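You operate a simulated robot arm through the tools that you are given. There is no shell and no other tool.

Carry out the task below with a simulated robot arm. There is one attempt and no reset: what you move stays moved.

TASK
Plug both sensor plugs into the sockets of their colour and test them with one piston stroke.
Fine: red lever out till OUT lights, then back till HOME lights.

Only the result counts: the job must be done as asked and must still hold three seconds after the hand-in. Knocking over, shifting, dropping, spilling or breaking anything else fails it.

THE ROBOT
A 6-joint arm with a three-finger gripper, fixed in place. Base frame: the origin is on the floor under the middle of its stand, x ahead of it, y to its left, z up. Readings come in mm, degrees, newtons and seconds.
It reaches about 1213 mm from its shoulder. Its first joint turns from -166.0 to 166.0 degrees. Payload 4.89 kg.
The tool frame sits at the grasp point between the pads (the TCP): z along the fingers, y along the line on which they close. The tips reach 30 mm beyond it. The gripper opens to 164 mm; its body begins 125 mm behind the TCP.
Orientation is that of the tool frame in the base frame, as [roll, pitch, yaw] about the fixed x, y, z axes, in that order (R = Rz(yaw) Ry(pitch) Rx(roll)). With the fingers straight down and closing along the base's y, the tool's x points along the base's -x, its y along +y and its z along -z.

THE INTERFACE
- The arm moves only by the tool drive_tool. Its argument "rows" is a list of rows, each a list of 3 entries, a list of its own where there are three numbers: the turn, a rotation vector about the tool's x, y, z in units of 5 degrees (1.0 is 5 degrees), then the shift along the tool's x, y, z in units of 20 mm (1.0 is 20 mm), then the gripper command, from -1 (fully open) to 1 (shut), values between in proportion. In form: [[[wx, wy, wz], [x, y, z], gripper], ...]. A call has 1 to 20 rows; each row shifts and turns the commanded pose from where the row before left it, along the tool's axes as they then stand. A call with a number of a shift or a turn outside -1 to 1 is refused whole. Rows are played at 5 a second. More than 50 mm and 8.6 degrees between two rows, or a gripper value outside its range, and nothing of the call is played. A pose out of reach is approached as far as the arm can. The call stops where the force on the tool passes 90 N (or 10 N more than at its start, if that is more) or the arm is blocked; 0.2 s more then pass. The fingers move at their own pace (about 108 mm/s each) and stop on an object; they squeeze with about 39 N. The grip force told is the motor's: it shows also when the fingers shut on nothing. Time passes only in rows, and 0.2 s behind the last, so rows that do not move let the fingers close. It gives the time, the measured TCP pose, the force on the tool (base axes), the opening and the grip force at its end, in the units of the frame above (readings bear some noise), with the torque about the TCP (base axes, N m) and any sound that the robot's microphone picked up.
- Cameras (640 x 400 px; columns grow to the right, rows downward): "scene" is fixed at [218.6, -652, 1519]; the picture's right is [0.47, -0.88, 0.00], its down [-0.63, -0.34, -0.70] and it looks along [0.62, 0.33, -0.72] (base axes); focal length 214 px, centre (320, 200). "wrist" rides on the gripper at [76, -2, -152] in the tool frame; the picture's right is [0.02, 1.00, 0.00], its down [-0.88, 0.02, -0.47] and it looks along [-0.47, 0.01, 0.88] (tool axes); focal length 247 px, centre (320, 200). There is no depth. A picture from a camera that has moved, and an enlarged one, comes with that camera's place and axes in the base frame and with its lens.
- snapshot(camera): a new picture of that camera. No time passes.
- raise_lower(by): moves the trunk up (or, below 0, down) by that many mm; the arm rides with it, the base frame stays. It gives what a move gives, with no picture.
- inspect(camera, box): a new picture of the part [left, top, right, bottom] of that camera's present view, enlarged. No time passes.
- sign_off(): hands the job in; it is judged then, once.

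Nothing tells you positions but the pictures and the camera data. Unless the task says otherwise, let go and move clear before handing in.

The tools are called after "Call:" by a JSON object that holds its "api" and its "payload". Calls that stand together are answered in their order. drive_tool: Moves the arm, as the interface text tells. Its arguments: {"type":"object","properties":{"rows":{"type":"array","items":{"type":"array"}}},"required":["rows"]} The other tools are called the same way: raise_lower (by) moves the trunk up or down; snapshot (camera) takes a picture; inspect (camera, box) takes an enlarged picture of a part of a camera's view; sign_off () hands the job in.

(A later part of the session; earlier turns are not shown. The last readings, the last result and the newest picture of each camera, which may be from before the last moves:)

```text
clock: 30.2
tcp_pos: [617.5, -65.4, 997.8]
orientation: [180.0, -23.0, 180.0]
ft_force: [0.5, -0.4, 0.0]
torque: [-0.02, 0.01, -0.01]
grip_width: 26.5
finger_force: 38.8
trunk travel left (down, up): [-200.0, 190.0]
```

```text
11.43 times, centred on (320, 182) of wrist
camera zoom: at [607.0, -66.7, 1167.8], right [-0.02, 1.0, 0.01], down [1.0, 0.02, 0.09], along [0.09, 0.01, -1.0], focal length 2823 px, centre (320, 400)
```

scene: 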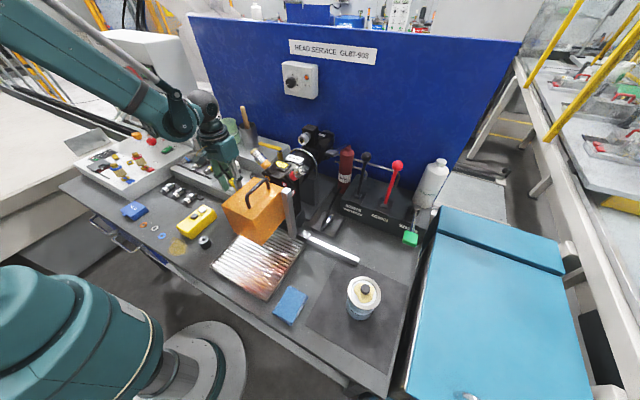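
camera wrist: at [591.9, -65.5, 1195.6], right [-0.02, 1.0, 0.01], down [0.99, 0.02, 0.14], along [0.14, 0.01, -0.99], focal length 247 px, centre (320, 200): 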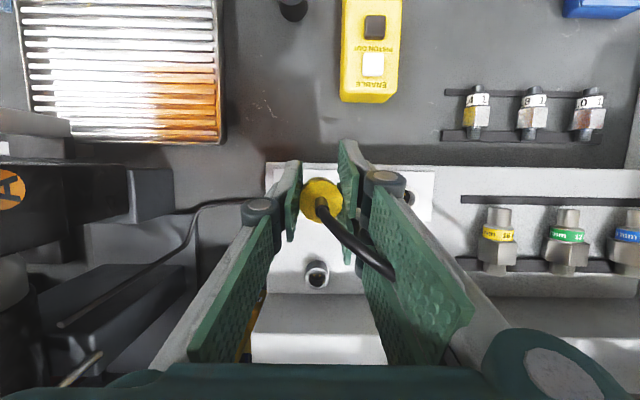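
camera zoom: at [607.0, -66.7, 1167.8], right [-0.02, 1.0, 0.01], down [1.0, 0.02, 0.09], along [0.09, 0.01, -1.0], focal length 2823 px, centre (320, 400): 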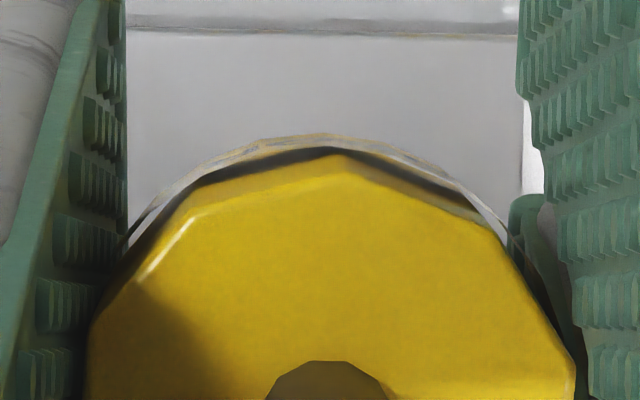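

Call:
{"api": "inspect", "payload": {"camera": "scene", "box": [230, 170, 246, 180]}}

Call:
{"api": "inspect", "payload": {"camera": "scene", "box": [232, 176, 248, 186]}}

Call:
{"api": "inspect", "payload": {"camera": "scene", "box": [240, 145, 272, 165]}}

```text
16.00 times, centred on (238, 175) of scene
camera zoom: at [218.6, -652.0, 1519.0], right [0.47, -0.88, 0.0], down [-0.63, -0.34, -0.7], along [0.62, 0.33, -0.72], focal length 3432 px, centre (1632, 600)
```

zoom: 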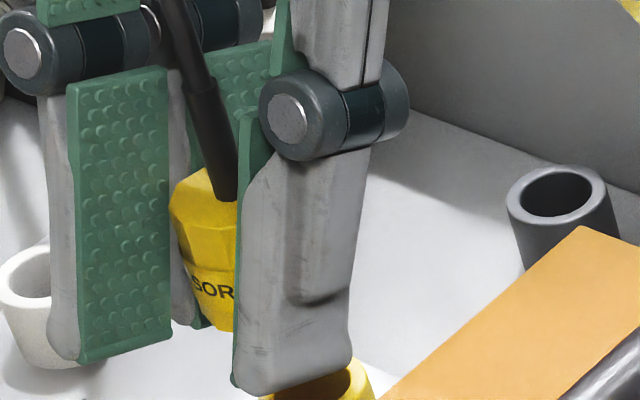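

```text
16.00 times, centred on (240, 181) of scene
camera zoom: at [218.6, -652.0, 1519.0], right [0.47, -0.88, 0.0], down [-0.63, -0.34, -0.7], along [0.62, 0.33, -0.72], focal length 3432 px, centre (1600, 504)
```

zoom: 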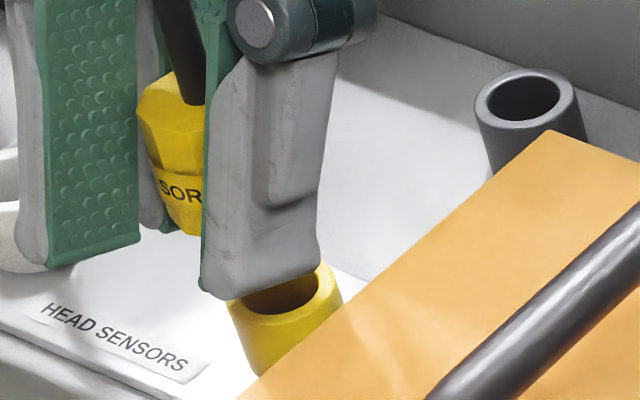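

```text
16.00 times, centred on (256, 155) of scene
camera zoom: at [218.6, -652.0, 1519.0], right [0.47, -0.88, 0.0], down [-0.63, -0.34, -0.7], along [0.62, 0.33, -0.72], focal length 3432 px, centre (1344, 920)
```

zoom: 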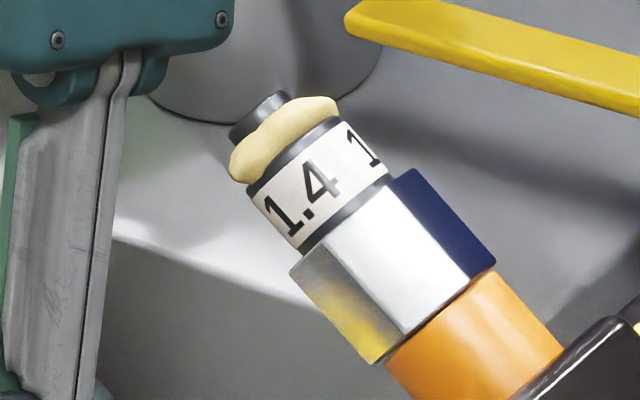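

Call:
{"api": "inspect", "payload": {"camera": "wrist", "box": [290, 175, 350, 225]}}

Call:
{"api": "inspect", "payload": {"camera": "scene", "box": [226, 160, 246, 175]}}

```text
8.00 times, centred on (320, 200) of wrist
camera zoom: at [607.0, -66.7, 1167.8], right [-0.02, 1.0, 0.01], down [1.0, 0.02, 0.09], along [0.09, 0.01, -1.0], focal length 1976 px, centre (320, 200)
```

zoom: 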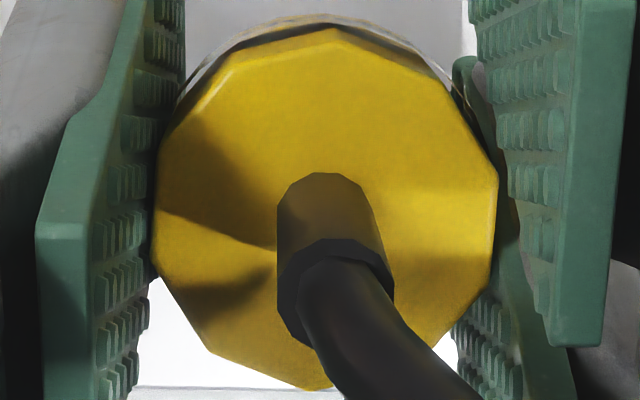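

```text
16.00 times, centred on (236, 168) of scene
camera zoom: at [218.6, -652.0, 1519.0], right [0.47, -0.88, 0.0], down [-0.63, -0.34, -0.7], along [0.62, 0.33, -0.72], focal length 3432 px, centre (1664, 720)
```

zoom: 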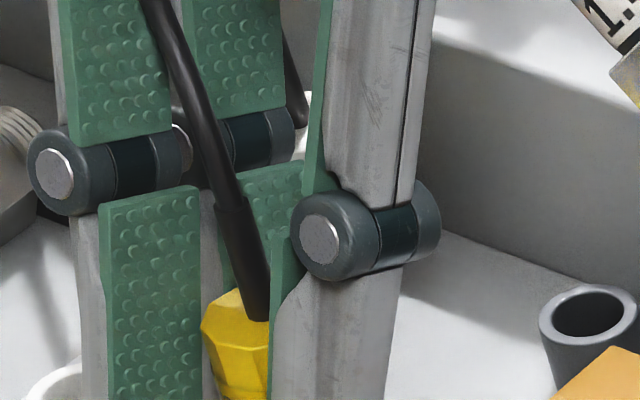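

By the strain-relief direction the plug now leans 5° the other way, so about 18° of gripper tilt is right. I rotate back 5°, shift +3.5 mm in x, +0.5 mm in y and go a bit lower.

Call:
{"api": "drive_tool", "payload": {"rows": [[[0, -1.0, 0], [0, 0, 0], 1], [[0, 0, 0], [-0.166, 0.025, -0.054], 1], [[0, 0, 0], [-0.124, 0, 0.38], 1], [[0, 0, 0], [0, 0, 0], 1]]}}

Call:
{"api": "inspect", "payload": {"camera": "wrist", "box": [290, 170, 350, 220]}}

Call:
{"api": "inspect", "payload": {"camera": "scene", "box": [228, 168, 258, 192]}}

```text
clock: 31.2
tcp_pos: [622.5, -63.4, 988.7]
orientation: [-179.9, -17.9, -180.0]
ft_force: [-0.3, 0.0, 0.9]
torque: [-0.02, -0.01, 0.01]
grip_width: 26.4
finger_force: 38.6
trunk travel left (down, up): [-200.0, 190.0]
```

```text
8.00 times, centred on (320, 195) of wrist
camera zoom: at [596.6, -66.2, 1157.8], right [-0.02, 1.0, 0.01], down [0.98, 0.02, 0.18], along [0.18, 0.01, -0.98], focal length 1976 px, centre (320, 240)
```

zoom: 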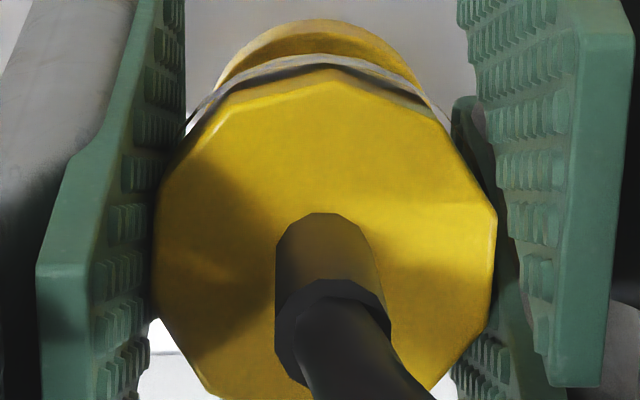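

```text
16.00 times, centred on (243, 180) of scene
camera zoom: at [218.6, -652.0, 1519.0], right [0.47, -0.88, 0.0], down [-0.63, -0.34, -0.7], along [0.62, 0.33, -0.72], focal length 3432 px, centre (1552, 520)
```

zoom: 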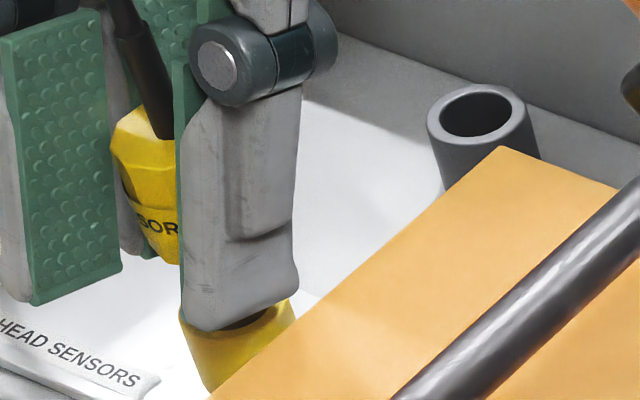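

Call:
{"api": "inspect", "payload": {"camera": "wrist", "box": [300, 160, 340, 185]}}

Call:
{"api": "inspect", "payload": {"camera": "wrist", "box": [300, 185, 340, 210]}}

Call:
{"api": "inspect", "payload": {"camera": "scene", "box": [228, 170, 248, 190]}}

```text
16.00 times, centred on (320, 172) of wrist
camera zoom: at [596.6, -66.2, 1157.8], right [-0.02, 1.0, 0.01], down [0.98, 0.02, 0.18], along [0.18, 0.01, -0.98], focal length 3952 px, centre (320, 640)
```

zoom: 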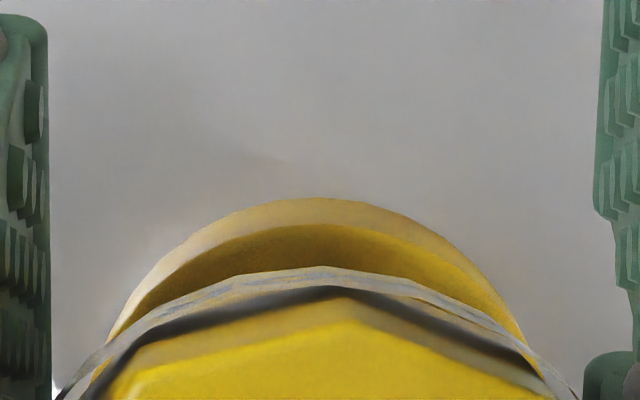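

```text
16.00 times, centred on (320, 198) of wrist
camera zoom: at [596.6, -66.2, 1157.8], right [-0.02, 1.0, 0.01], down [0.98, 0.02, 0.18], along [0.18, 0.01, -0.98], focal length 3952 px, centre (320, 240)
```

zoom: 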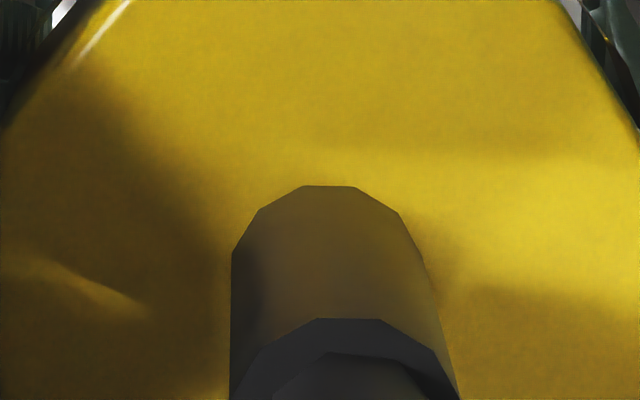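

```text
16.00 times, centred on (238, 180) of scene
camera zoom: at [218.6, -652.0, 1519.0], right [0.47, -0.88, 0.0], down [-0.63, -0.34, -0.7], along [0.62, 0.33, -0.72], focal length 3432 px, centre (1632, 520)
```

zoom: 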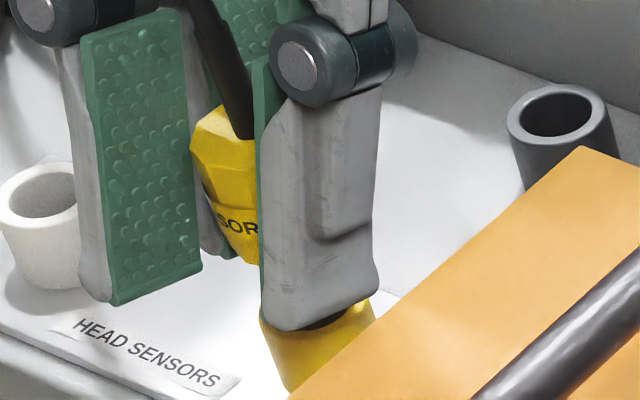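

Careful measurement puts the plug upright within 1°, about 1.5 mm too far in +x and 0.3 mm in +y, and ~20 mm above its seat. I correct that while descending 10 mm.

Call:
{"api": "drive_tool", "payload": {"rows": [[[0, 0, 0], [0.0715, -0.01, 0.023], 1], [[0, 0, 0], [-0.077, 0, 0.238], 1], [[0, 0, 0], [-0.077, 0, 0.238], 1], [[0, 0, 0], [0, 0, 0], 1]]}}

Call:
{"api": "inspect", "payload": {"camera": "wrist", "box": [300, 160, 340, 185]}}

Call:
{"api": "inspect", "payload": {"camera": "wrist", "box": [300, 185, 340, 210]}}

Call:
{"api": "inspect", "payload": {"camera": "scene", "box": [228, 170, 248, 190]}}

```text
clock: 32.2
tcp_pos: [620.2, -64.4, 977.8]
orientation: [179.9, -18.0, 179.9]
ft_force: [-0.4, 0.0, 0.2]
torque: [-0.02, 0.01, -0.02]
grip_width: 26.4
finger_force: 38.6
trunk travel left (down, up): [-200.0, 190.0]
```

```text
16.00 times, centred on (320, 172) of wrist
camera zoom: at [594.2, -65.2, 1146.1], right [-0.02, 1.0, 0.01], down [0.98, 0.02, 0.18], along [0.18, 0.01, -0.98], focal length 3952 px, centre (320, 640)
```

zoom: 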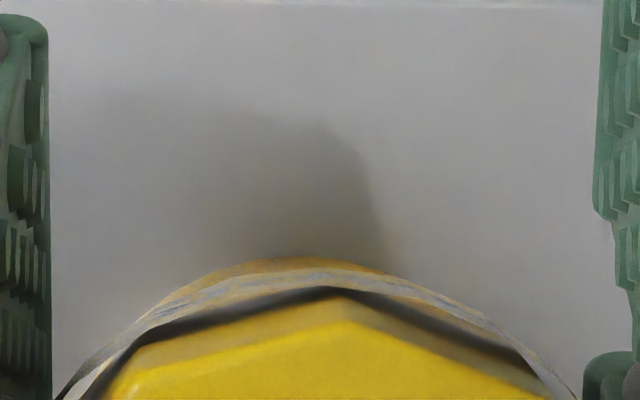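

```text
16.00 times, centred on (320, 198) of wrist
camera zoom: at [594.2, -65.2, 1146.1], right [-0.02, 1.0, 0.01], down [0.98, 0.02, 0.18], along [0.18, 0.01, -0.98], focal length 3952 px, centre (320, 240)
```

zoom: 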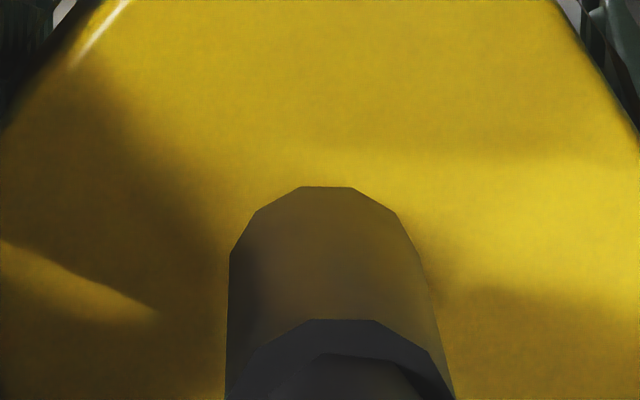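

```text
16.00 times, centred on (238, 180) of scene
camera zoom: at [218.6, -652.0, 1519.0], right [0.47, -0.88, 0.0], down [-0.63, -0.34, -0.7], along [0.62, 0.33, -0.72], focal length 3432 px, centre (1632, 520)
```

zoom: 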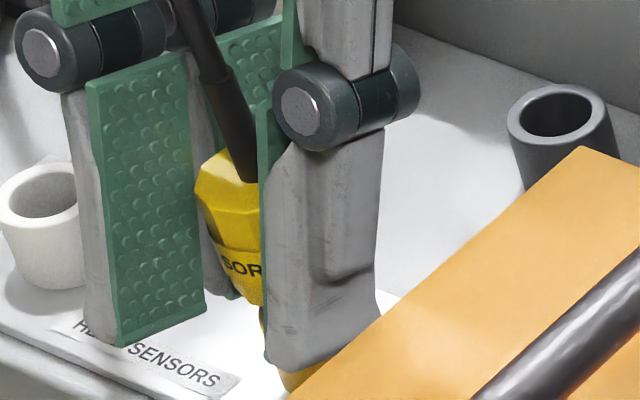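

Now x is within about 0.5 mm and y about 0.8 mm too far in +y (the arm drifts in y as it descends). I correct and go down 4 mm.

Call:
{"api": "drive_tool", "payload": {"rows": [[[0, 0, 0], [-0.02, -0.045, -0.006], 1], [[0, 0, 0], [-0.06, 0, 0.19], 1], [[0, 0, 0], [0, 0, 0], 1]]}}

Call:
{"api": "inspect", "payload": {"camera": "wrist", "box": [300, 160, 340, 185]}}

Call:
{"api": "inspect", "payload": {"camera": "scene", "box": [228, 170, 248, 190]}}

```text
clock: 33.0
tcp_pos: [620.8, -66.1, 974.2]
orientation: [-179.9, -18.0, -180.0]
ft_force: [0.4, 2.0, 16.1]
torque: [0.08, -0.11, 0.1]
grip_width: 26.5
finger_force: 38.9
trunk travel left (down, up): [-200.0, 190.0]
```

```text
16.00 times, centred on (320, 172) of wrist
camera zoom: at [595.5, -65.9, 1142.9], right [-0.02, 1.0, 0.01], down [0.98, 0.02, 0.18], along [0.18, 0.01, -0.98], focal length 3952 px, centre (320, 640)
```

zoom: 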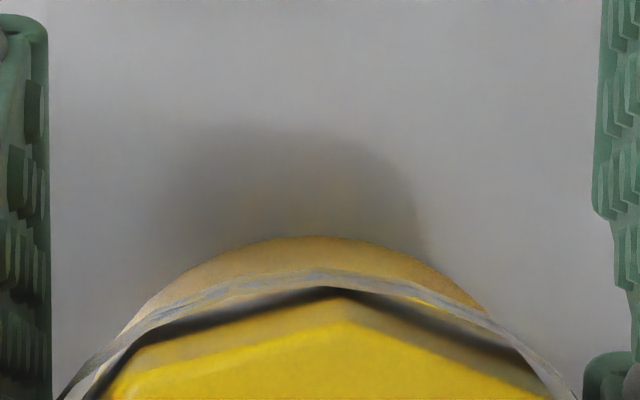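

```text
16.00 times, centred on (238, 180) of scene
camera zoom: at [218.6, -652.0, 1519.0], right [0.47, -0.88, 0.0], down [-0.63, -0.34, -0.7], along [0.62, 0.33, -0.72], focal length 3432 px, centre (1632, 520)
```

zoom: 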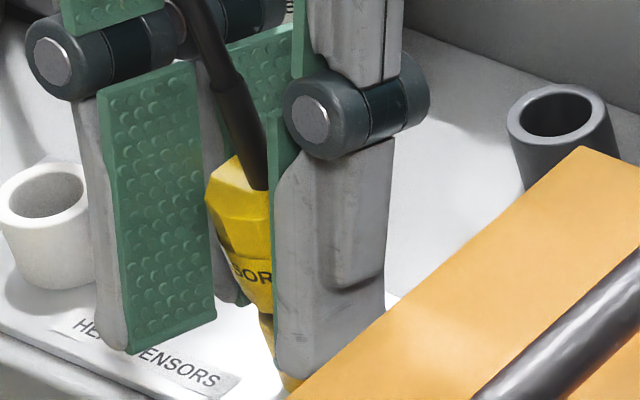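

Contact of 16 N, centred: I believe the fingertips are meeting the socket rim (they reach just below the plug body). I back up 1 mm, nudge x −0.5, y −0.3 mm and try again gently.

Call:
{"api": "drive_tool", "payload": {"rows": [[[0, 0, 0], [0.015, 0, -0.048], 1], [[0, 0, 0], [0.024, -0.015, 0.008], 1], [[0, 0, 0], [-0.015, 0, 0.048], 1], [[0, 0, 0], [-0.015, 0, 0.048], 1], [[0, 0, 0], [0, 0, 0], 1]]}}

Call:
{"api": "inspect", "payload": {"camera": "wrist", "box": [300, 160, 340, 185]}}

```text
clock: 34.2
tcp_pos: [619.9, -65.4, 972.9]
orientation: [179.9, -18.0, 179.9]
ft_force: [10.0, 7.6, 17.6]
torque: [0.29, -0.33, -0.01]
grip_width: 26.6
finger_force: 39.2
trunk travel left (down, up): [-200.0, 190.0]
```

```text
16.00 times, centred on (320, 172) of wrist
camera zoom: at [595.0, -66.0, 1142.1], right [-0.02, 1.0, 0.01], down [0.98, 0.02, 0.18], along [0.18, 0.01, -0.98], focal length 3952 px, centre (320, 640)
```

zoom: 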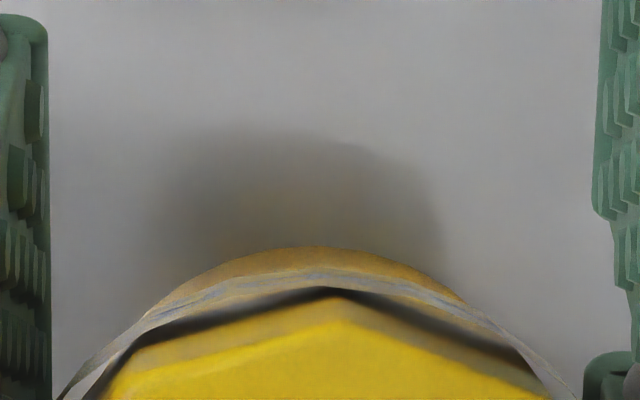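

The lateral forces show the nose is already engaging the hole; I return +0.4 mm x and +0.3 mm y and continue down in small steps.

Call:
{"api": "drive_tool", "payload": {"rows": [[[0, 0, 0], [-0.022, 0.017, -0.007], 1], [[0, 0, 0], [-0.012, 0, 0.038], 1], [[0, 0, 0], [-0.012, 0, 0.038], 1], [[0, 0, 0], [0, 0, 0], 1]]}}

Call:
{"api": "inspect", "payload": {"camera": "wrist", "box": [300, 160, 340, 185]}}

```text
clock: 35.2
tcp_pos: [619.7, -65.2, 971.4]
orientation: [180.0, -17.9, 180.0]
ft_force: [1.0, 15.2, 19.1]
torque: [0.58, -0.05, 0.06]
grip_width: 26.7
finger_force: 39.6
trunk travel left (down, up): [-200.0, 190.0]
```

```text
16.00 times, centred on (320, 172) of wrist
camera zoom: at [594.7, -65.9, 1140.5], right [-0.02, 1.0, 0.01], down [0.98, 0.02, 0.18], along [0.18, 0.01, -0.98], focal length 3952 px, centre (320, 640)
```

zoom: 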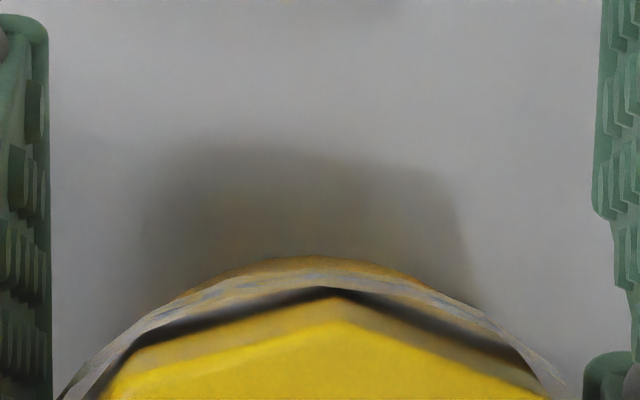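

It is going down. A +y side load builds up (arm drift), so I ease +0.5 mm in y and continue.

Call:
{"api": "drive_tool", "payload": {"rows": [[[0, 0, 0], [0, 0.028, 0], 1], [[0, 0, 0], [-0.012, 0, 0.038], 1], [[0, 0, 0], [-0.012, 0.005, 0.038], 1], [[0, 0, 0], [0, 0, 0], 1]]}}

Call:
{"api": "inspect", "payload": {"camera": "wrist", "box": [300, 160, 340, 185]}}

```text
clock: 36.2
tcp_pos: [620.4, -65.7, 970.7]
orientation: [-180.0, -18.0, 180.0]
ft_force: [3.4, 6.1, 26.4]
torque: [0.35, -0.19, 0.11]
grip_width: 26.2
finger_force: 39.0
trunk travel left (down, up): [-200.0, 190.0]
```

```text
16.00 times, centred on (320, 172) of wrist
camera zoom: at [594.7, -65.8, 1138.1], right [-0.02, 1.0, 0.01], down [0.98, 0.02, 0.18], along [0.18, 0.01, -0.98], focal length 3952 px, centre (320, 640)
```

zoom: 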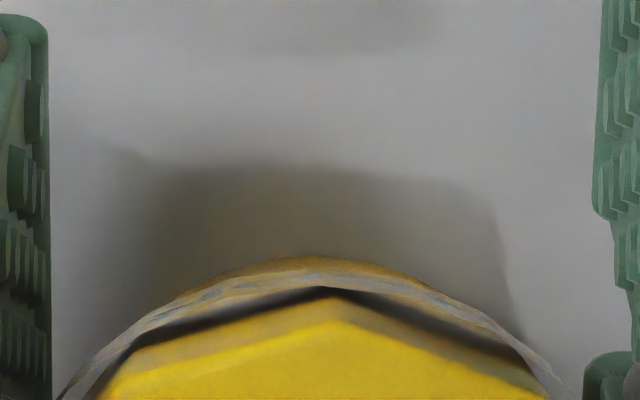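

Call:
{"api": "drive_tool", "payload": {"rows": [[[0, 0, 0], [-0.01, 0.01, 0.03], 1], [[0, 0, 0], [-0.01, 0.01, 0.03], 1], [[0, 0, 0], [0, 0, 0], 1]]}}

Call:
{"api": "inspect", "payload": {"camera": "wrist", "box": [300, 160, 340, 185]}}

Call:
{"api": "inspect", "payload": {"camera": "scene", "box": [228, 170, 248, 195]}}

```text
clock: 37.0
tcp_pos: [619.4, -65.0, 967.5]
orientation: [-180.0, -17.9, 179.9]
ft_force: [11.0, -5.8, 24.2]
torque: [-0.1, -0.45, 0.13]
grip_width: 26.5
finger_force: 39.3
trunk travel left (down, up): [-200.0, 190.0]
```

```text
16.00 times, centred on (320, 172) of wrist
camera zoom: at [594.4, -65.8, 1136.9], right [-0.02, 1.0, 0.01], down [0.98, 0.02, 0.18], along [0.18, 0.01, -0.98], focal length 3952 px, centre (320, 640)
```

zoom: 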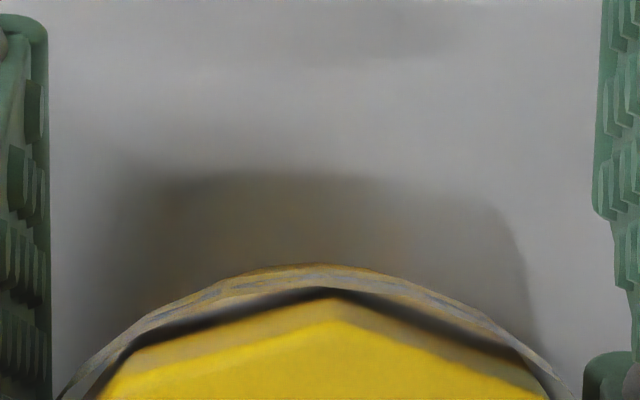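

```text
16.00 times, centred on (238, 182) of scene
camera zoom: at [218.6, -652.0, 1519.0], right [0.47, -0.88, 0.0], down [-0.63, -0.34, -0.7], along [0.62, 0.33, -0.72], focal length 3432 px, centre (1632, 480)
```

zoom: 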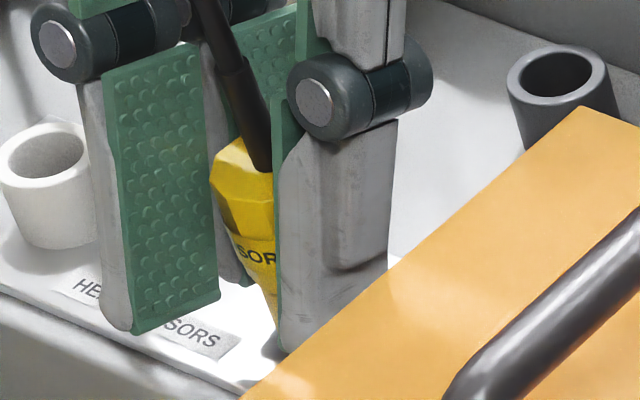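

By the scene view the plug top is now at its seated height (within ~1 mm). I open the fingers just slightly to about 31 mm so the plug stays caged, and look.

Call:
{"api": "drive_tool", "payload": {"rows": [[[0, 0, 0], [0, 0, -0.03], 1], [[0, 0, 0], [0, 0, 0], 0.62], [[0, 0, 0], [0, 0, 0], 0.62], [[0, 0, 0], [0, 0, 0], 0.62]]}}

Call:
{"api": "inspect", "payload": {"camera": "wrist", "box": [290, 165, 350, 215]}}

Call:
{"api": "inspect", "payload": {"camera": "scene", "box": [228, 170, 248, 195]}}

```text
clock: 38.0
tcp_pos: [620.4, -64.0, 967.6]
orientation: [-179.9, -18.1, 179.9]
ft_force: [0.1, 0.4, -0.2]
torque: [0.02, 0.0, -0.03]
grip_width: 31.1
finger_force: 0.1
trunk travel left (down, up): [-200.0, 190.0]
```

```text
8.00 times, centred on (320, 190) of wrist
camera zoom: at [594.8, -65.4, 1137.6], right [-0.02, 1.0, 0.01], down [0.98, 0.02, 0.18], along [0.18, 0.01, -0.98], focal length 1976 px, centre (320, 280)
```

zoom: 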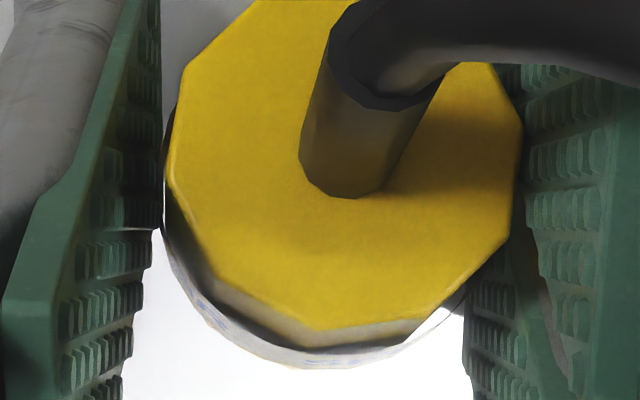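

```text
16.00 times, centred on (238, 182) of scene
camera zoom: at [218.6, -652.0, 1519.0], right [0.47, -0.88, 0.0], down [-0.63, -0.34, -0.7], along [0.62, 0.33, -0.72], focal length 3432 px, centre (1632, 480)
```

zoom: 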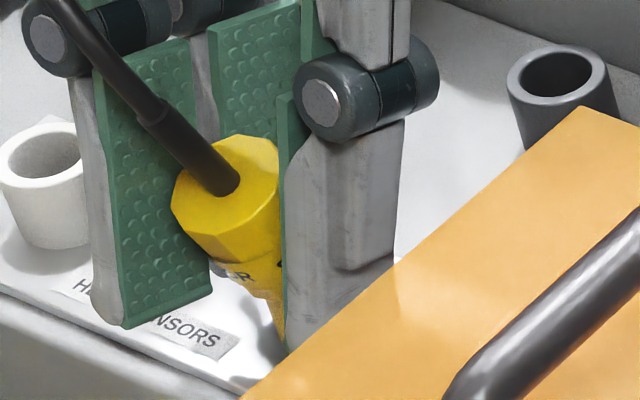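

On release the plug tips toward −x again, so it is not yet held by the socket. I'll check whether it is at rest and how its lower end sits in the socket.

Call:
{"api": "drive_tool", "payload": {"rows": [[[0, 0, 0], [0, 0, 0], 0.62], [[0, 0, 0], [0, 0, 0], 0.62]]}}

Call:
{"api": "inspect", "payload": {"camera": "wrist", "box": [280, 130, 380, 230]}}

Call:
{"api": "inspect", "payload": {"camera": "scene", "box": [228, 172, 256, 194]}}

Call:
{"api": "snapshot", "payload": {"camera": "wrist"}}

```text
clock: 38.6
tcp_pos: [620.4, -66.0, 968.4]
orientation: [180.0, -18.0, 180.0]
ft_force: [0.1, -0.8, -0.1]
torque: [-0.04, 0.0, -0.02]
grip_width: 31.3
finger_force: 0.0
trunk travel left (down, up): [-200.0, 190.0]
```

```text
4.00 times, centred on (330, 180) of wrist
camera zoom: at [594.9, -65.4, 1137.6], right [-0.02, 1.0, 0.01], down [0.98, 0.02, 0.18], along [0.18, 0.01, -0.98], focal length 988 px, centre (280, 280)
```

zoom: 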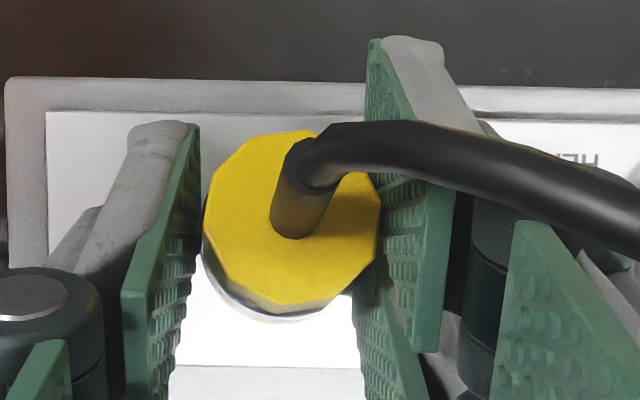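

```text
16.00 times, centred on (242, 183) of scene
camera zoom: at [218.6, -652.0, 1519.0], right [0.47, -0.88, 0.0], down [-0.63, -0.34, -0.7], along [0.62, 0.33, -0.72], focal length 3432 px, centre (1568, 472)
```

zoom: 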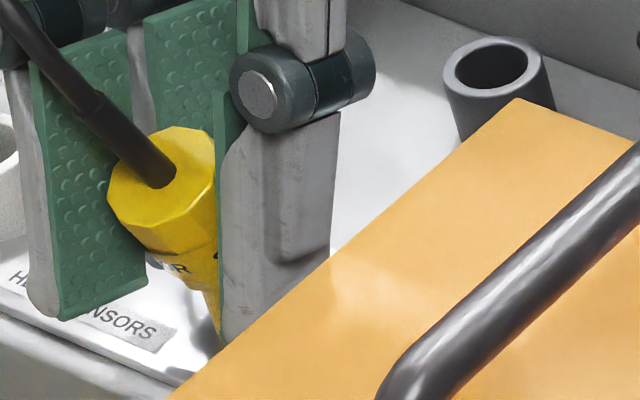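

```text
taken
camera wrist: at [594.9, -65.4, 1137.6], right [-0.02, 1.0, 0.01], down [0.98, 0.02, 0.18], along [0.18, 0.01, -0.98], focal length 247 px, centre (320, 200)
```

wrist: 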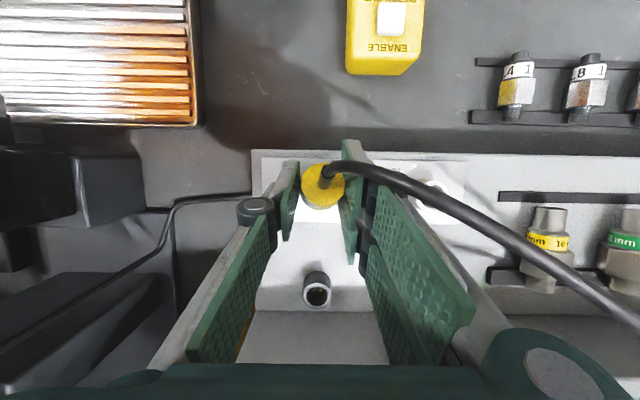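

The cable now runs around the −x side of finger B, and that is what pulls the plug over. I'll open a little more and withdraw along the tool axis (up and +x) so the cable comes free, watching the plug.

Call:
{"api": "drive_tool", "payload": {"rows": [[[0, 0, 0], [0, 0, 0], 0.5], [[0, 0, 0], [0, 0, -0.3], 0.5], [[0, 0, 0], [0, 0, -0.4], 0.5], [[0, 0, 0], [0, 0, -0.4], 0.5]]}}

Call:
{"api": "inspect", "payload": {"camera": "wrist", "box": [260, 120, 420, 240]}}

Call:
{"api": "inspect", "payload": {"camera": "scene", "box": [215, 160, 265, 195]}}

```text
clock: 39.6
tcp_pos: [626.9, -64.0, 989.6]
orientation: [179.9, -18.0, -180.0]
ft_force: [-0.5, 0.4, -0.5]
torque: [-0.02, 0.05, -0.02]
grip_width: 41.0
finger_force: 0.1
trunk travel left (down, up): [-200.0, 190.0]
```

```text
3.33 times, centred on (340, 180) of wrist
camera zoom: at [602.4, -65.0, 1158.2], right [-0.02, 1.0, 0.01], down [0.98, 0.02, 0.18], along [0.18, 0.01, -0.98], focal length 823 px, centre (253, 267)
```

zoom: 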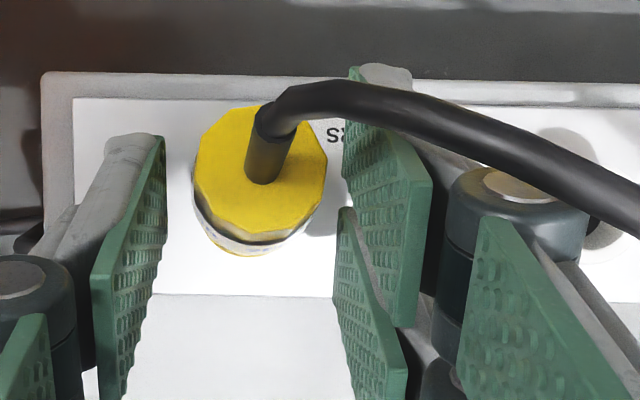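

```text
11.43 times, centred on (240, 178) of scene
camera zoom: at [218.6, -652.0, 1519.0], right [0.47, -0.88, 0.0], down [-0.63, -0.34, -0.7], along [0.62, 0.33, -0.72], focal length 2451 px, centre (1234, 457)
```

zoom: 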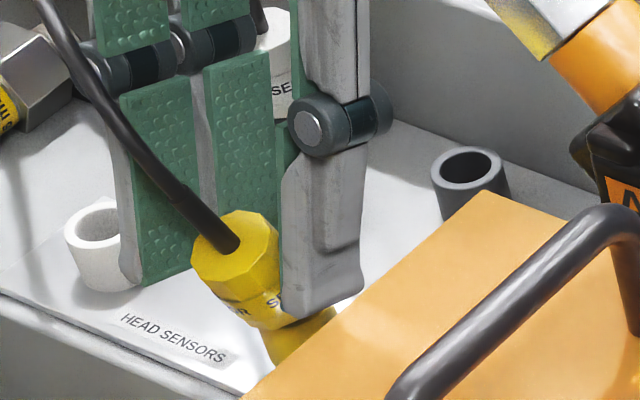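

The plug stays in the socket, leaning. I continue the retreat so the cable frees from the fingers.

Call:
{"api": "drive_tool", "payload": {"rows": [[[0, 0, 0], [0, 0, -0.6], 0.5], [[0, 0, 0], [0, 0, -0.6], 0.5], [[0, 0, 0], [0, 0, -0.7], 0.5], [[0, 0, 0], [0, 0, -0.7], 0.5], [[0, 0, 0], [0, 0, -0.7], 0.5]]}}

Call:
{"api": "snapshot", "payload": {"camera": "wrist"}}

Call:
{"api": "inspect", "payload": {"camera": "wrist", "box": [260, 90, 420, 210]}}

Call:
{"api": "inspect", "payload": {"camera": "scene", "box": [190, 130, 270, 195]}}

Call:
{"api": "inspect", "payload": {"camera": "scene", "box": [223, 168, 255, 194]}}

```text
clock: 40.8
tcp_pos: [650.0, -64.0, 1051.8]
orientation: [-179.9, -18.0, -179.9]
ft_force: [0.3, 0.7, 0.3]
torque: [0.0, 0.01, 0.01]
grip_width: 41.1
finger_force: 0.0
trunk travel left (down, up): [-200.0, 190.0]
```

```text
taken
camera wrist: at [624.2, -65.6, 1220.9], right [-0.02, 1.0, 0.01], down [0.98, 0.02, 0.18], along [0.18, 0.01, -0.98], focal length 247 px, centre (320, 200)
```

wrist: 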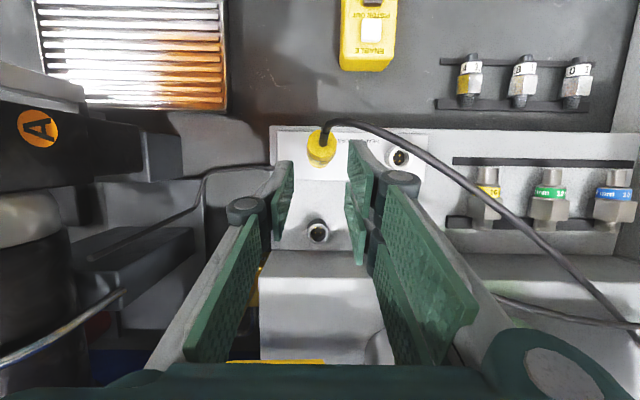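

```text
3.33 times, centred on (340, 150) of wrist
camera zoom: at [624.2, -65.6, 1220.9], right [-0.02, 1.0, 0.01], down [0.98, 0.02, 0.18], along [0.18, 0.01, -0.98], focal length 823 px, centre (253, 367)
```

zoom: 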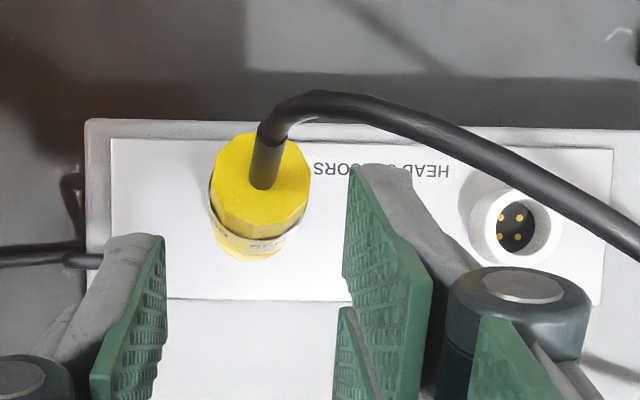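

```text
6.15 times, centred on (230, 162) of scene
camera zoom: at [218.6, -652.0, 1519.0], right [0.47, -0.88, 0.0], down [-0.63, -0.34, -0.7], along [0.62, 0.33, -0.72], focal length 1320 px, centre (874, 431)
```

zoom: 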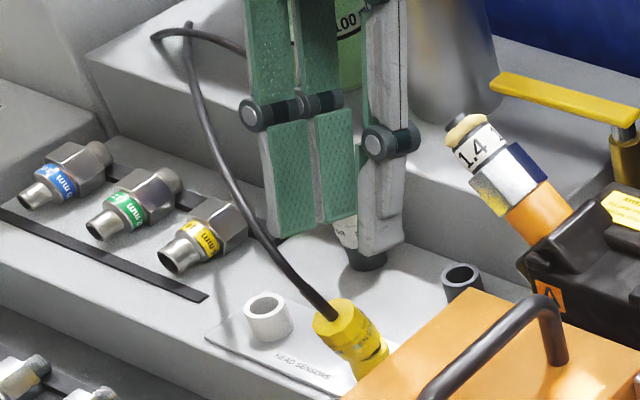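

```text
15.38 times, centred on (239, 181) of scene
camera zoom: at [218.6, -652.0, 1519.0], right [0.47, -0.88, 0.0], down [-0.63, -0.34, -0.7], along [0.62, 0.33, -0.72], focal length 3300 px, centre (1566, 492)
```

zoom: 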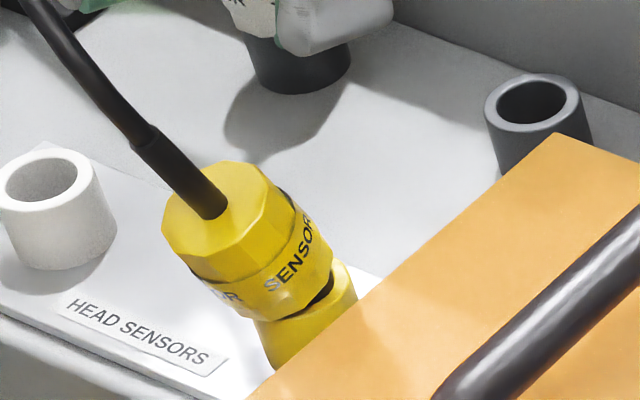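

The free cable leans the plug about 19° toward −x; its black nose tip is still in the hole. I'll bring the gripper vertical and yaw it +60°, so the cable runs freely between the fingers and closing pushes the plug upright.

Call:
{"api": "drive_tool", "payload": {"rows": [[[0, -0.9, 0], [0, 0, -0.3], 0.3], [[0, -0.9, 0], [0, 0, -0.3], 0.3], [[0, -0.9, 0], [0, 0, -0.3], 0.3], [[0, -0.9, 0], [0, 0, -0.3], 0.3], [[0, 0, -1], [0, 0, 0], 0.3], [[0, 0, -1], [0, 0, 0], 0.3], [[0, 0, -1], [0, 0, 0], 0.3], [[0, 0, -1], [0, 0, 0], 0.3], [[0, 0, -1], [0, 0, 0], 0.3], [[0, 0, -1], [0, 0, 0], 0.3], [[0, 0, -1], [0, 0, 0], 0.3], [[0, 0, -1], [0, 0, 0], 0.3], [[0, 0, -1], [0, 0, 0], 0.3], [[0, 0, -1], [0, 0, 0], 0.3], [[0, 0, -1], [0, 0, 0], 0.3], [[0, 0, -1], [0, 0, 0], 0.3], [[0, 0, 0], [0, 0, 0], 0.3]]}}

Call:
{"api": "snapshot", "payload": {"camera": "wrist"}}

Call:
{"api": "snapshot", "payload": {"camera": "scene"}}

Call:
{"api": "inspect", "payload": {"camera": "scene", "box": [190, 100, 290, 195]}}

```text
clock: 44.4
tcp_pos: [652.9, -63.6, 1075.6]
orientation: [179.9, -0.1, -119.9]
ft_force: [-0.1, 0.5, -0.5]
torque: [0.03, -0.02, -0.03]
grip_width: 57.7
finger_force: 0.0
trunk travel left (down, up): [-200.0, 190.0]
```

```text
taken
camera wrist: at [616.2, -130.3, 1228.7], right [-0.88, 0.48, 0.0], down [0.42, 0.77, 0.47], along [0.23, 0.41, -0.88], focal length 247 px, centre (320, 200)
```

wrist: 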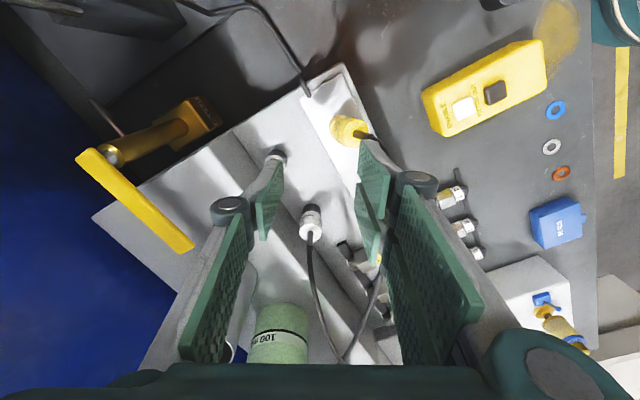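

```text
taken
```

scene: 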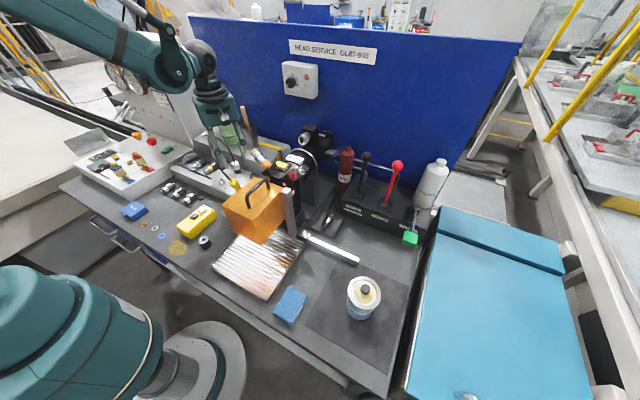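

```text
4.21 times, centred on (240, 148) of scene
camera zoom: at [218.6, -652.0, 1519.0], right [0.47, -0.88, 0.0], down [-0.63, -0.34, -0.7], along [0.62, 0.33, -0.72], focal length 903 px, centre (657, 421)
```

zoom: 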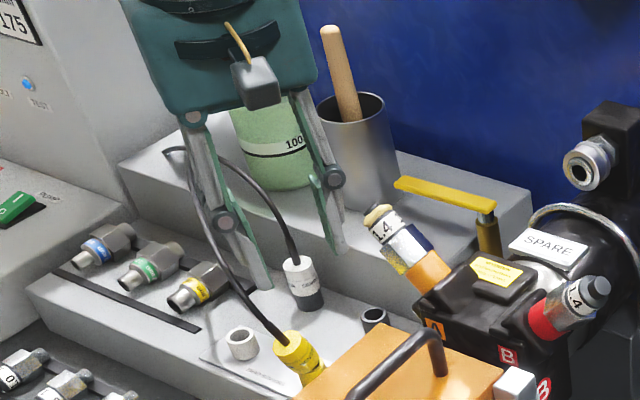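

The yaw is right and nothing was touched. The cable bulges to about 37 mm on the B/C side, so I'll raise 20 mm, open to ~104 mm, and move over the yellow socket before descending.

Call:
{"api": "drive_tool", "payload": {"rows": [[[0, 0, 0], [0, 0, -0.5], 0.3], [[0, 0, 0], [0, 0, -0.5], 0.3], [[0, 0, 0], [0.19, 0.3, -0.2], -0.27], [[0, 0, 0], [0.19, 0.3, 0], -0.27], [[0, 0, 0], [0.19, 0.3, 0], -0.27], [[0, 0, 0], [0.19, 0.31, 0], -0.27], [[0, 0, 0], [0, 0, 0], -0.27]]}}

Call:
{"api": "snapshot", "payload": {"camera": "wrist"}}

Call:
{"api": "inspect", "payload": {"camera": "wrist", "box": [240, 80, 440, 230]}}

Call:
{"api": "inspect", "payload": {"camera": "scene", "box": [180, 90, 290, 195]}}

```text
clock: 46.0
tcp_pos: [623.1, -64.3, 1100.9]
orientation: [-180.0, 0.0, -120.0]
ft_force: [0.5, -0.9, 0.3]
torque: [0.01, -0.04, 0.01]
grip_width: 104.1
finger_force: 0.0
trunk travel left (down, up): [-200.0, 190.0]
```

```text
taken
camera wrist: at [587.0, -131.2, 1253.0], right [-0.88, 0.48, 0.0], down [0.42, 0.77, 0.47], along [0.23, 0.41, -0.88], focal length 247 px, centre (320, 200)
```

wrist: 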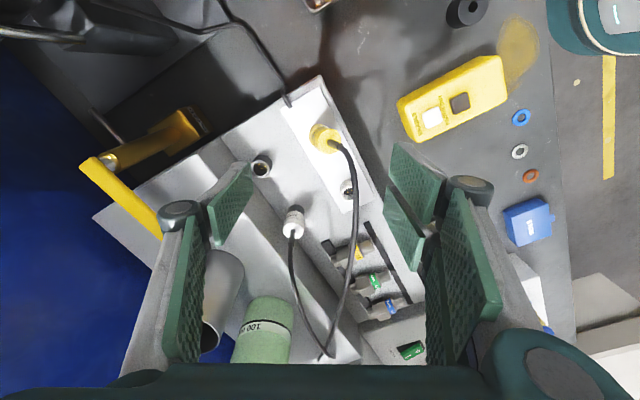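

```text
2.67 times, centred on (340, 155) of wrist
camera zoom: at [587.0, -131.2, 1253.0], right [-0.88, 0.48, 0.0], down [0.42, 0.77, 0.47], along [0.23, 0.41, -0.88], focal length 659 px, centre (267, 320)
```

zoom: 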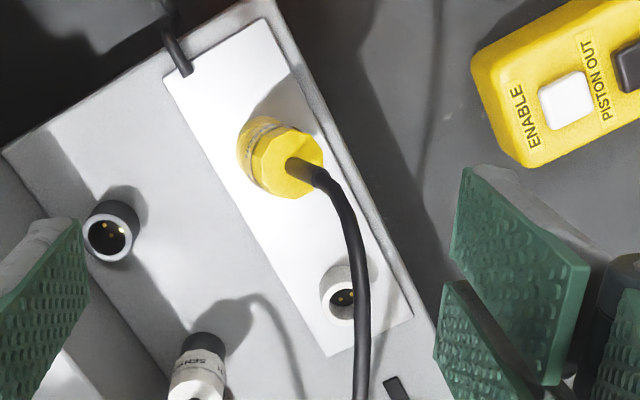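

```text
3.81 times, centred on (235, 142) of scene
camera zoom: at [218.6, -652.0, 1519.0], right [0.47, -0.88, 0.0], down [-0.63, -0.34, -0.7], along [0.62, 0.33, -0.72], focal length 817 px, centre (644, 419)
```

zoom: 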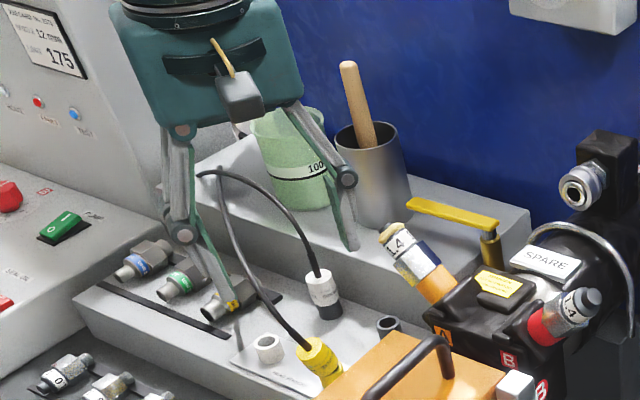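

Now the cable runs freely between finger A and the B/C pair. I also note a pendant with ENABLE / PISTON OUT buttons (not to be touched). I descend around the plug.

Call:
{"api": "drive_tool", "payload": {"rows": [[[0, 0, 0], [0, 0, 0.9], -0.27], [[0, 0, 0], [0, 0, 0.9], -0.27], [[0, 0, 0], [0, 0, 0.9], -0.27], [[0, 0, 0], [0, 0, 0.9], -0.27], [[0, 0, 0], [0, 0, 0.8], -0.27], [[0, 0, 0], [0, 0, 0], -0.27]]}}

Call:
{"api": "inspect", "payload": {"camera": "wrist", "box": [240, 100, 440, 250]}}

Call:
{"api": "inspect", "payload": {"camera": "scene", "box": [190, 110, 290, 195]}}

```text
clock: 47.4
tcp_pos: [625.2, -66.7, 1010.7]
orientation: [-179.9, 0.0, -120.0]
ft_force: [-0.3, -0.6, 0.2]
torque: [-0.03, 0.05, -0.02]
grip_width: 103.9
finger_force: 0.1
trunk travel left (down, up): [-200.0, 190.0]
```

```text
2.67 times, centred on (340, 175) of wrist
camera zoom: at [587.4, -132.9, 1163.6], right [-0.88, 0.48, 0.0], down [0.42, 0.77, 0.47], along [0.23, 0.41, -0.88], focal length 659 px, centre (267, 267)
```

zoom: 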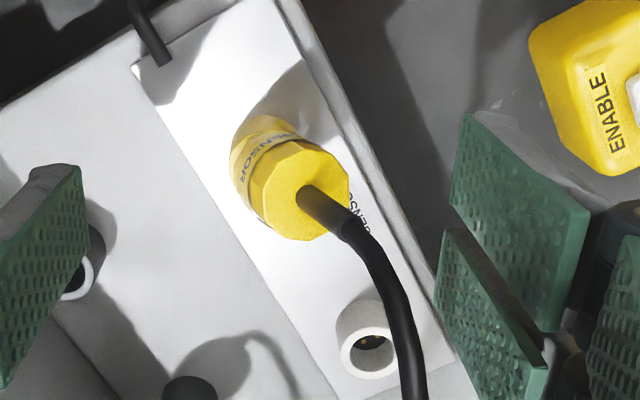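

```text
4.71 times, centred on (240, 152) of scene
camera zoom: at [218.6, -652.0, 1519.0], right [0.47, -0.88, 0.0], down [-0.63, -0.34, -0.7], along [0.62, 0.33, -0.72], focal length 1009 px, centre (696, 424)
```

zoom: 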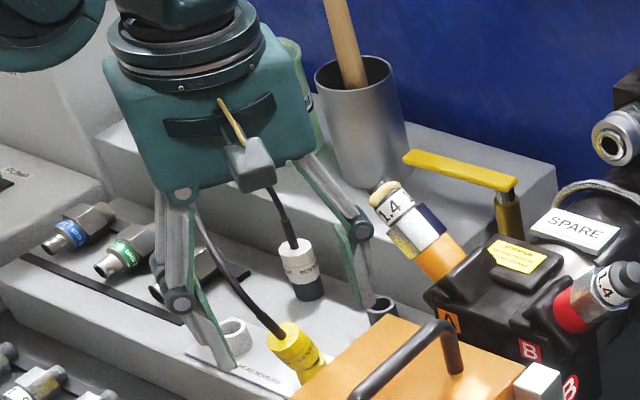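

Call:
{"api": "drive_tool", "payload": {"rows": [[[0, 0, 0], [-0.08, 0.018, 0.4], -0.1], [[0, 0, 0], [0, 0, 0.5], 0.0], [[0, 0, 0], [0, 0, 0.45], 0.1], [[0, 0, 0], [0, 0, 0], 0.1]]}}

Call:
{"api": "inspect", "payload": {"camera": "wrist", "box": [240, 110, 440, 260]}}

Call:
{"api": "inspect", "payload": {"camera": "scene", "box": [210, 140, 280, 195]}}

```text
clock: 48.4
tcp_pos: [623.0, -65.5, 984.7]
orientation: [-179.9, -0.1, -119.9]
ft_force: [-0.5, 0.7, -0.4]
torque: [0.04, 0.03, 0.01]
grip_width: 73.8
finger_force: 0.1
trunk travel left (down, up): [-200.0, 190.0]
```

```text
2.67 times, centred on (340, 185) of wrist
camera zoom: at [587.8, -131.6, 1138.0], right [-0.88, 0.48, 0.0], down [0.42, 0.77, 0.47], along [0.23, 0.41, -0.88], focal length 659 px, centre (267, 240)
```

zoom: 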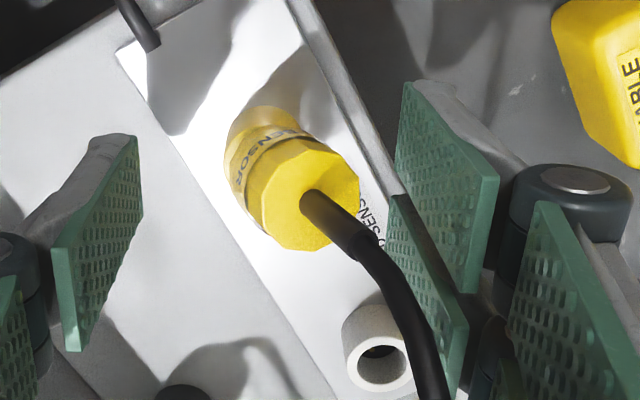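

```text
7.27 times, centred on (245, 168) of scene
camera zoom: at [218.6, -652.0, 1519.0], right [0.47, -0.88, 0.0], down [-0.63, -0.34, -0.7], along [0.62, 0.33, -0.72], focal length 1560 px, centre (866, 436)
```

zoom: 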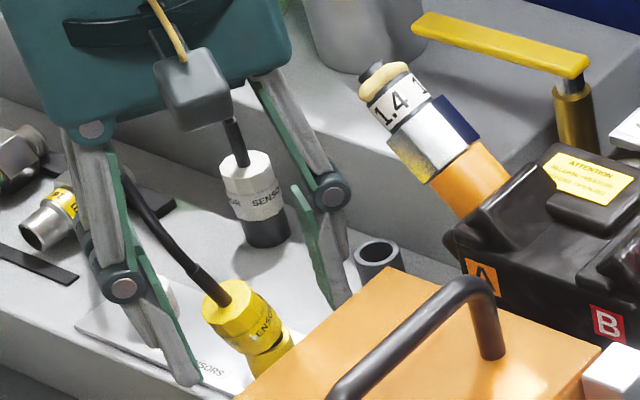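

The plug stands centred between finger A and the B/C pair. I close slowly to push it upright.

Call:
{"api": "drive_tool", "payload": {"rows": [[[0, 0, 0], [0, 0, 0], 0.2], [[0, 0, 0], [0, 0, 0], 0.3], [[0, 0, 0], [0, 0, 0], 0.4], [[0, 0, 0], [0, 0, 0], 0.48], [[0, 0, 0], [0, 0, 0], 0.55]]}}

Call:
{"api": "inspect", "payload": {"camera": "wrist", "box": [260, 120, 400, 230]}}

Call:
{"api": "inspect", "payload": {"camera": "scene", "box": [223, 165, 263, 195]}}

```text
clock: 49.6
tcp_pos: [624.1, -64.9, 984.7]
orientation: [179.9, 0.1, -120.0]
ft_force: [-0.1, 0.4, -0.5]
torque: [-0.02, 0.0, -0.01]
grip_width: 36.7
finger_force: 0.0
trunk travel left (down, up): [-200.0, 190.0]
```

```text
3.64 times, centred on (330, 175) of wrist
camera zoom: at [587.8, -131.6, 1138.1], right [-0.88, 0.48, 0.0], down [0.42, 0.77, 0.47], along [0.23, 0.41, -0.88], focal length 898 px, centre (284, 291)
```

zoom: 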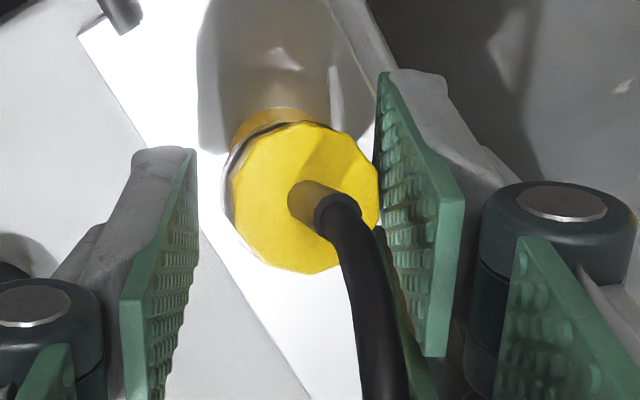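

```text
13.33 times, centred on (243, 180) of scene
camera zoom: at [218.6, -652.0, 1519.0], right [0.47, -0.88, 0.0], down [-0.63, -0.34, -0.7], along [0.62, 0.33, -0.72], focal length 2860 px, centre (1347, 467)
```

zoom: 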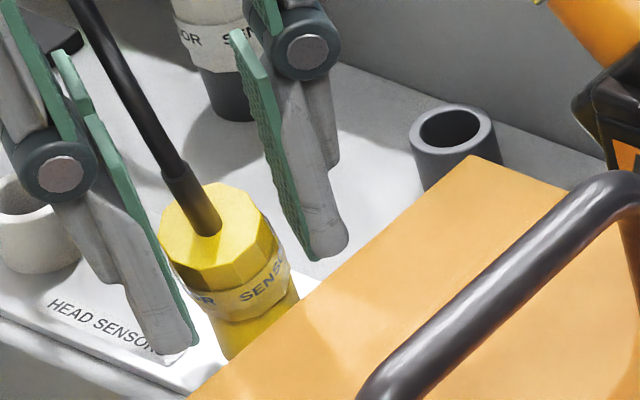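

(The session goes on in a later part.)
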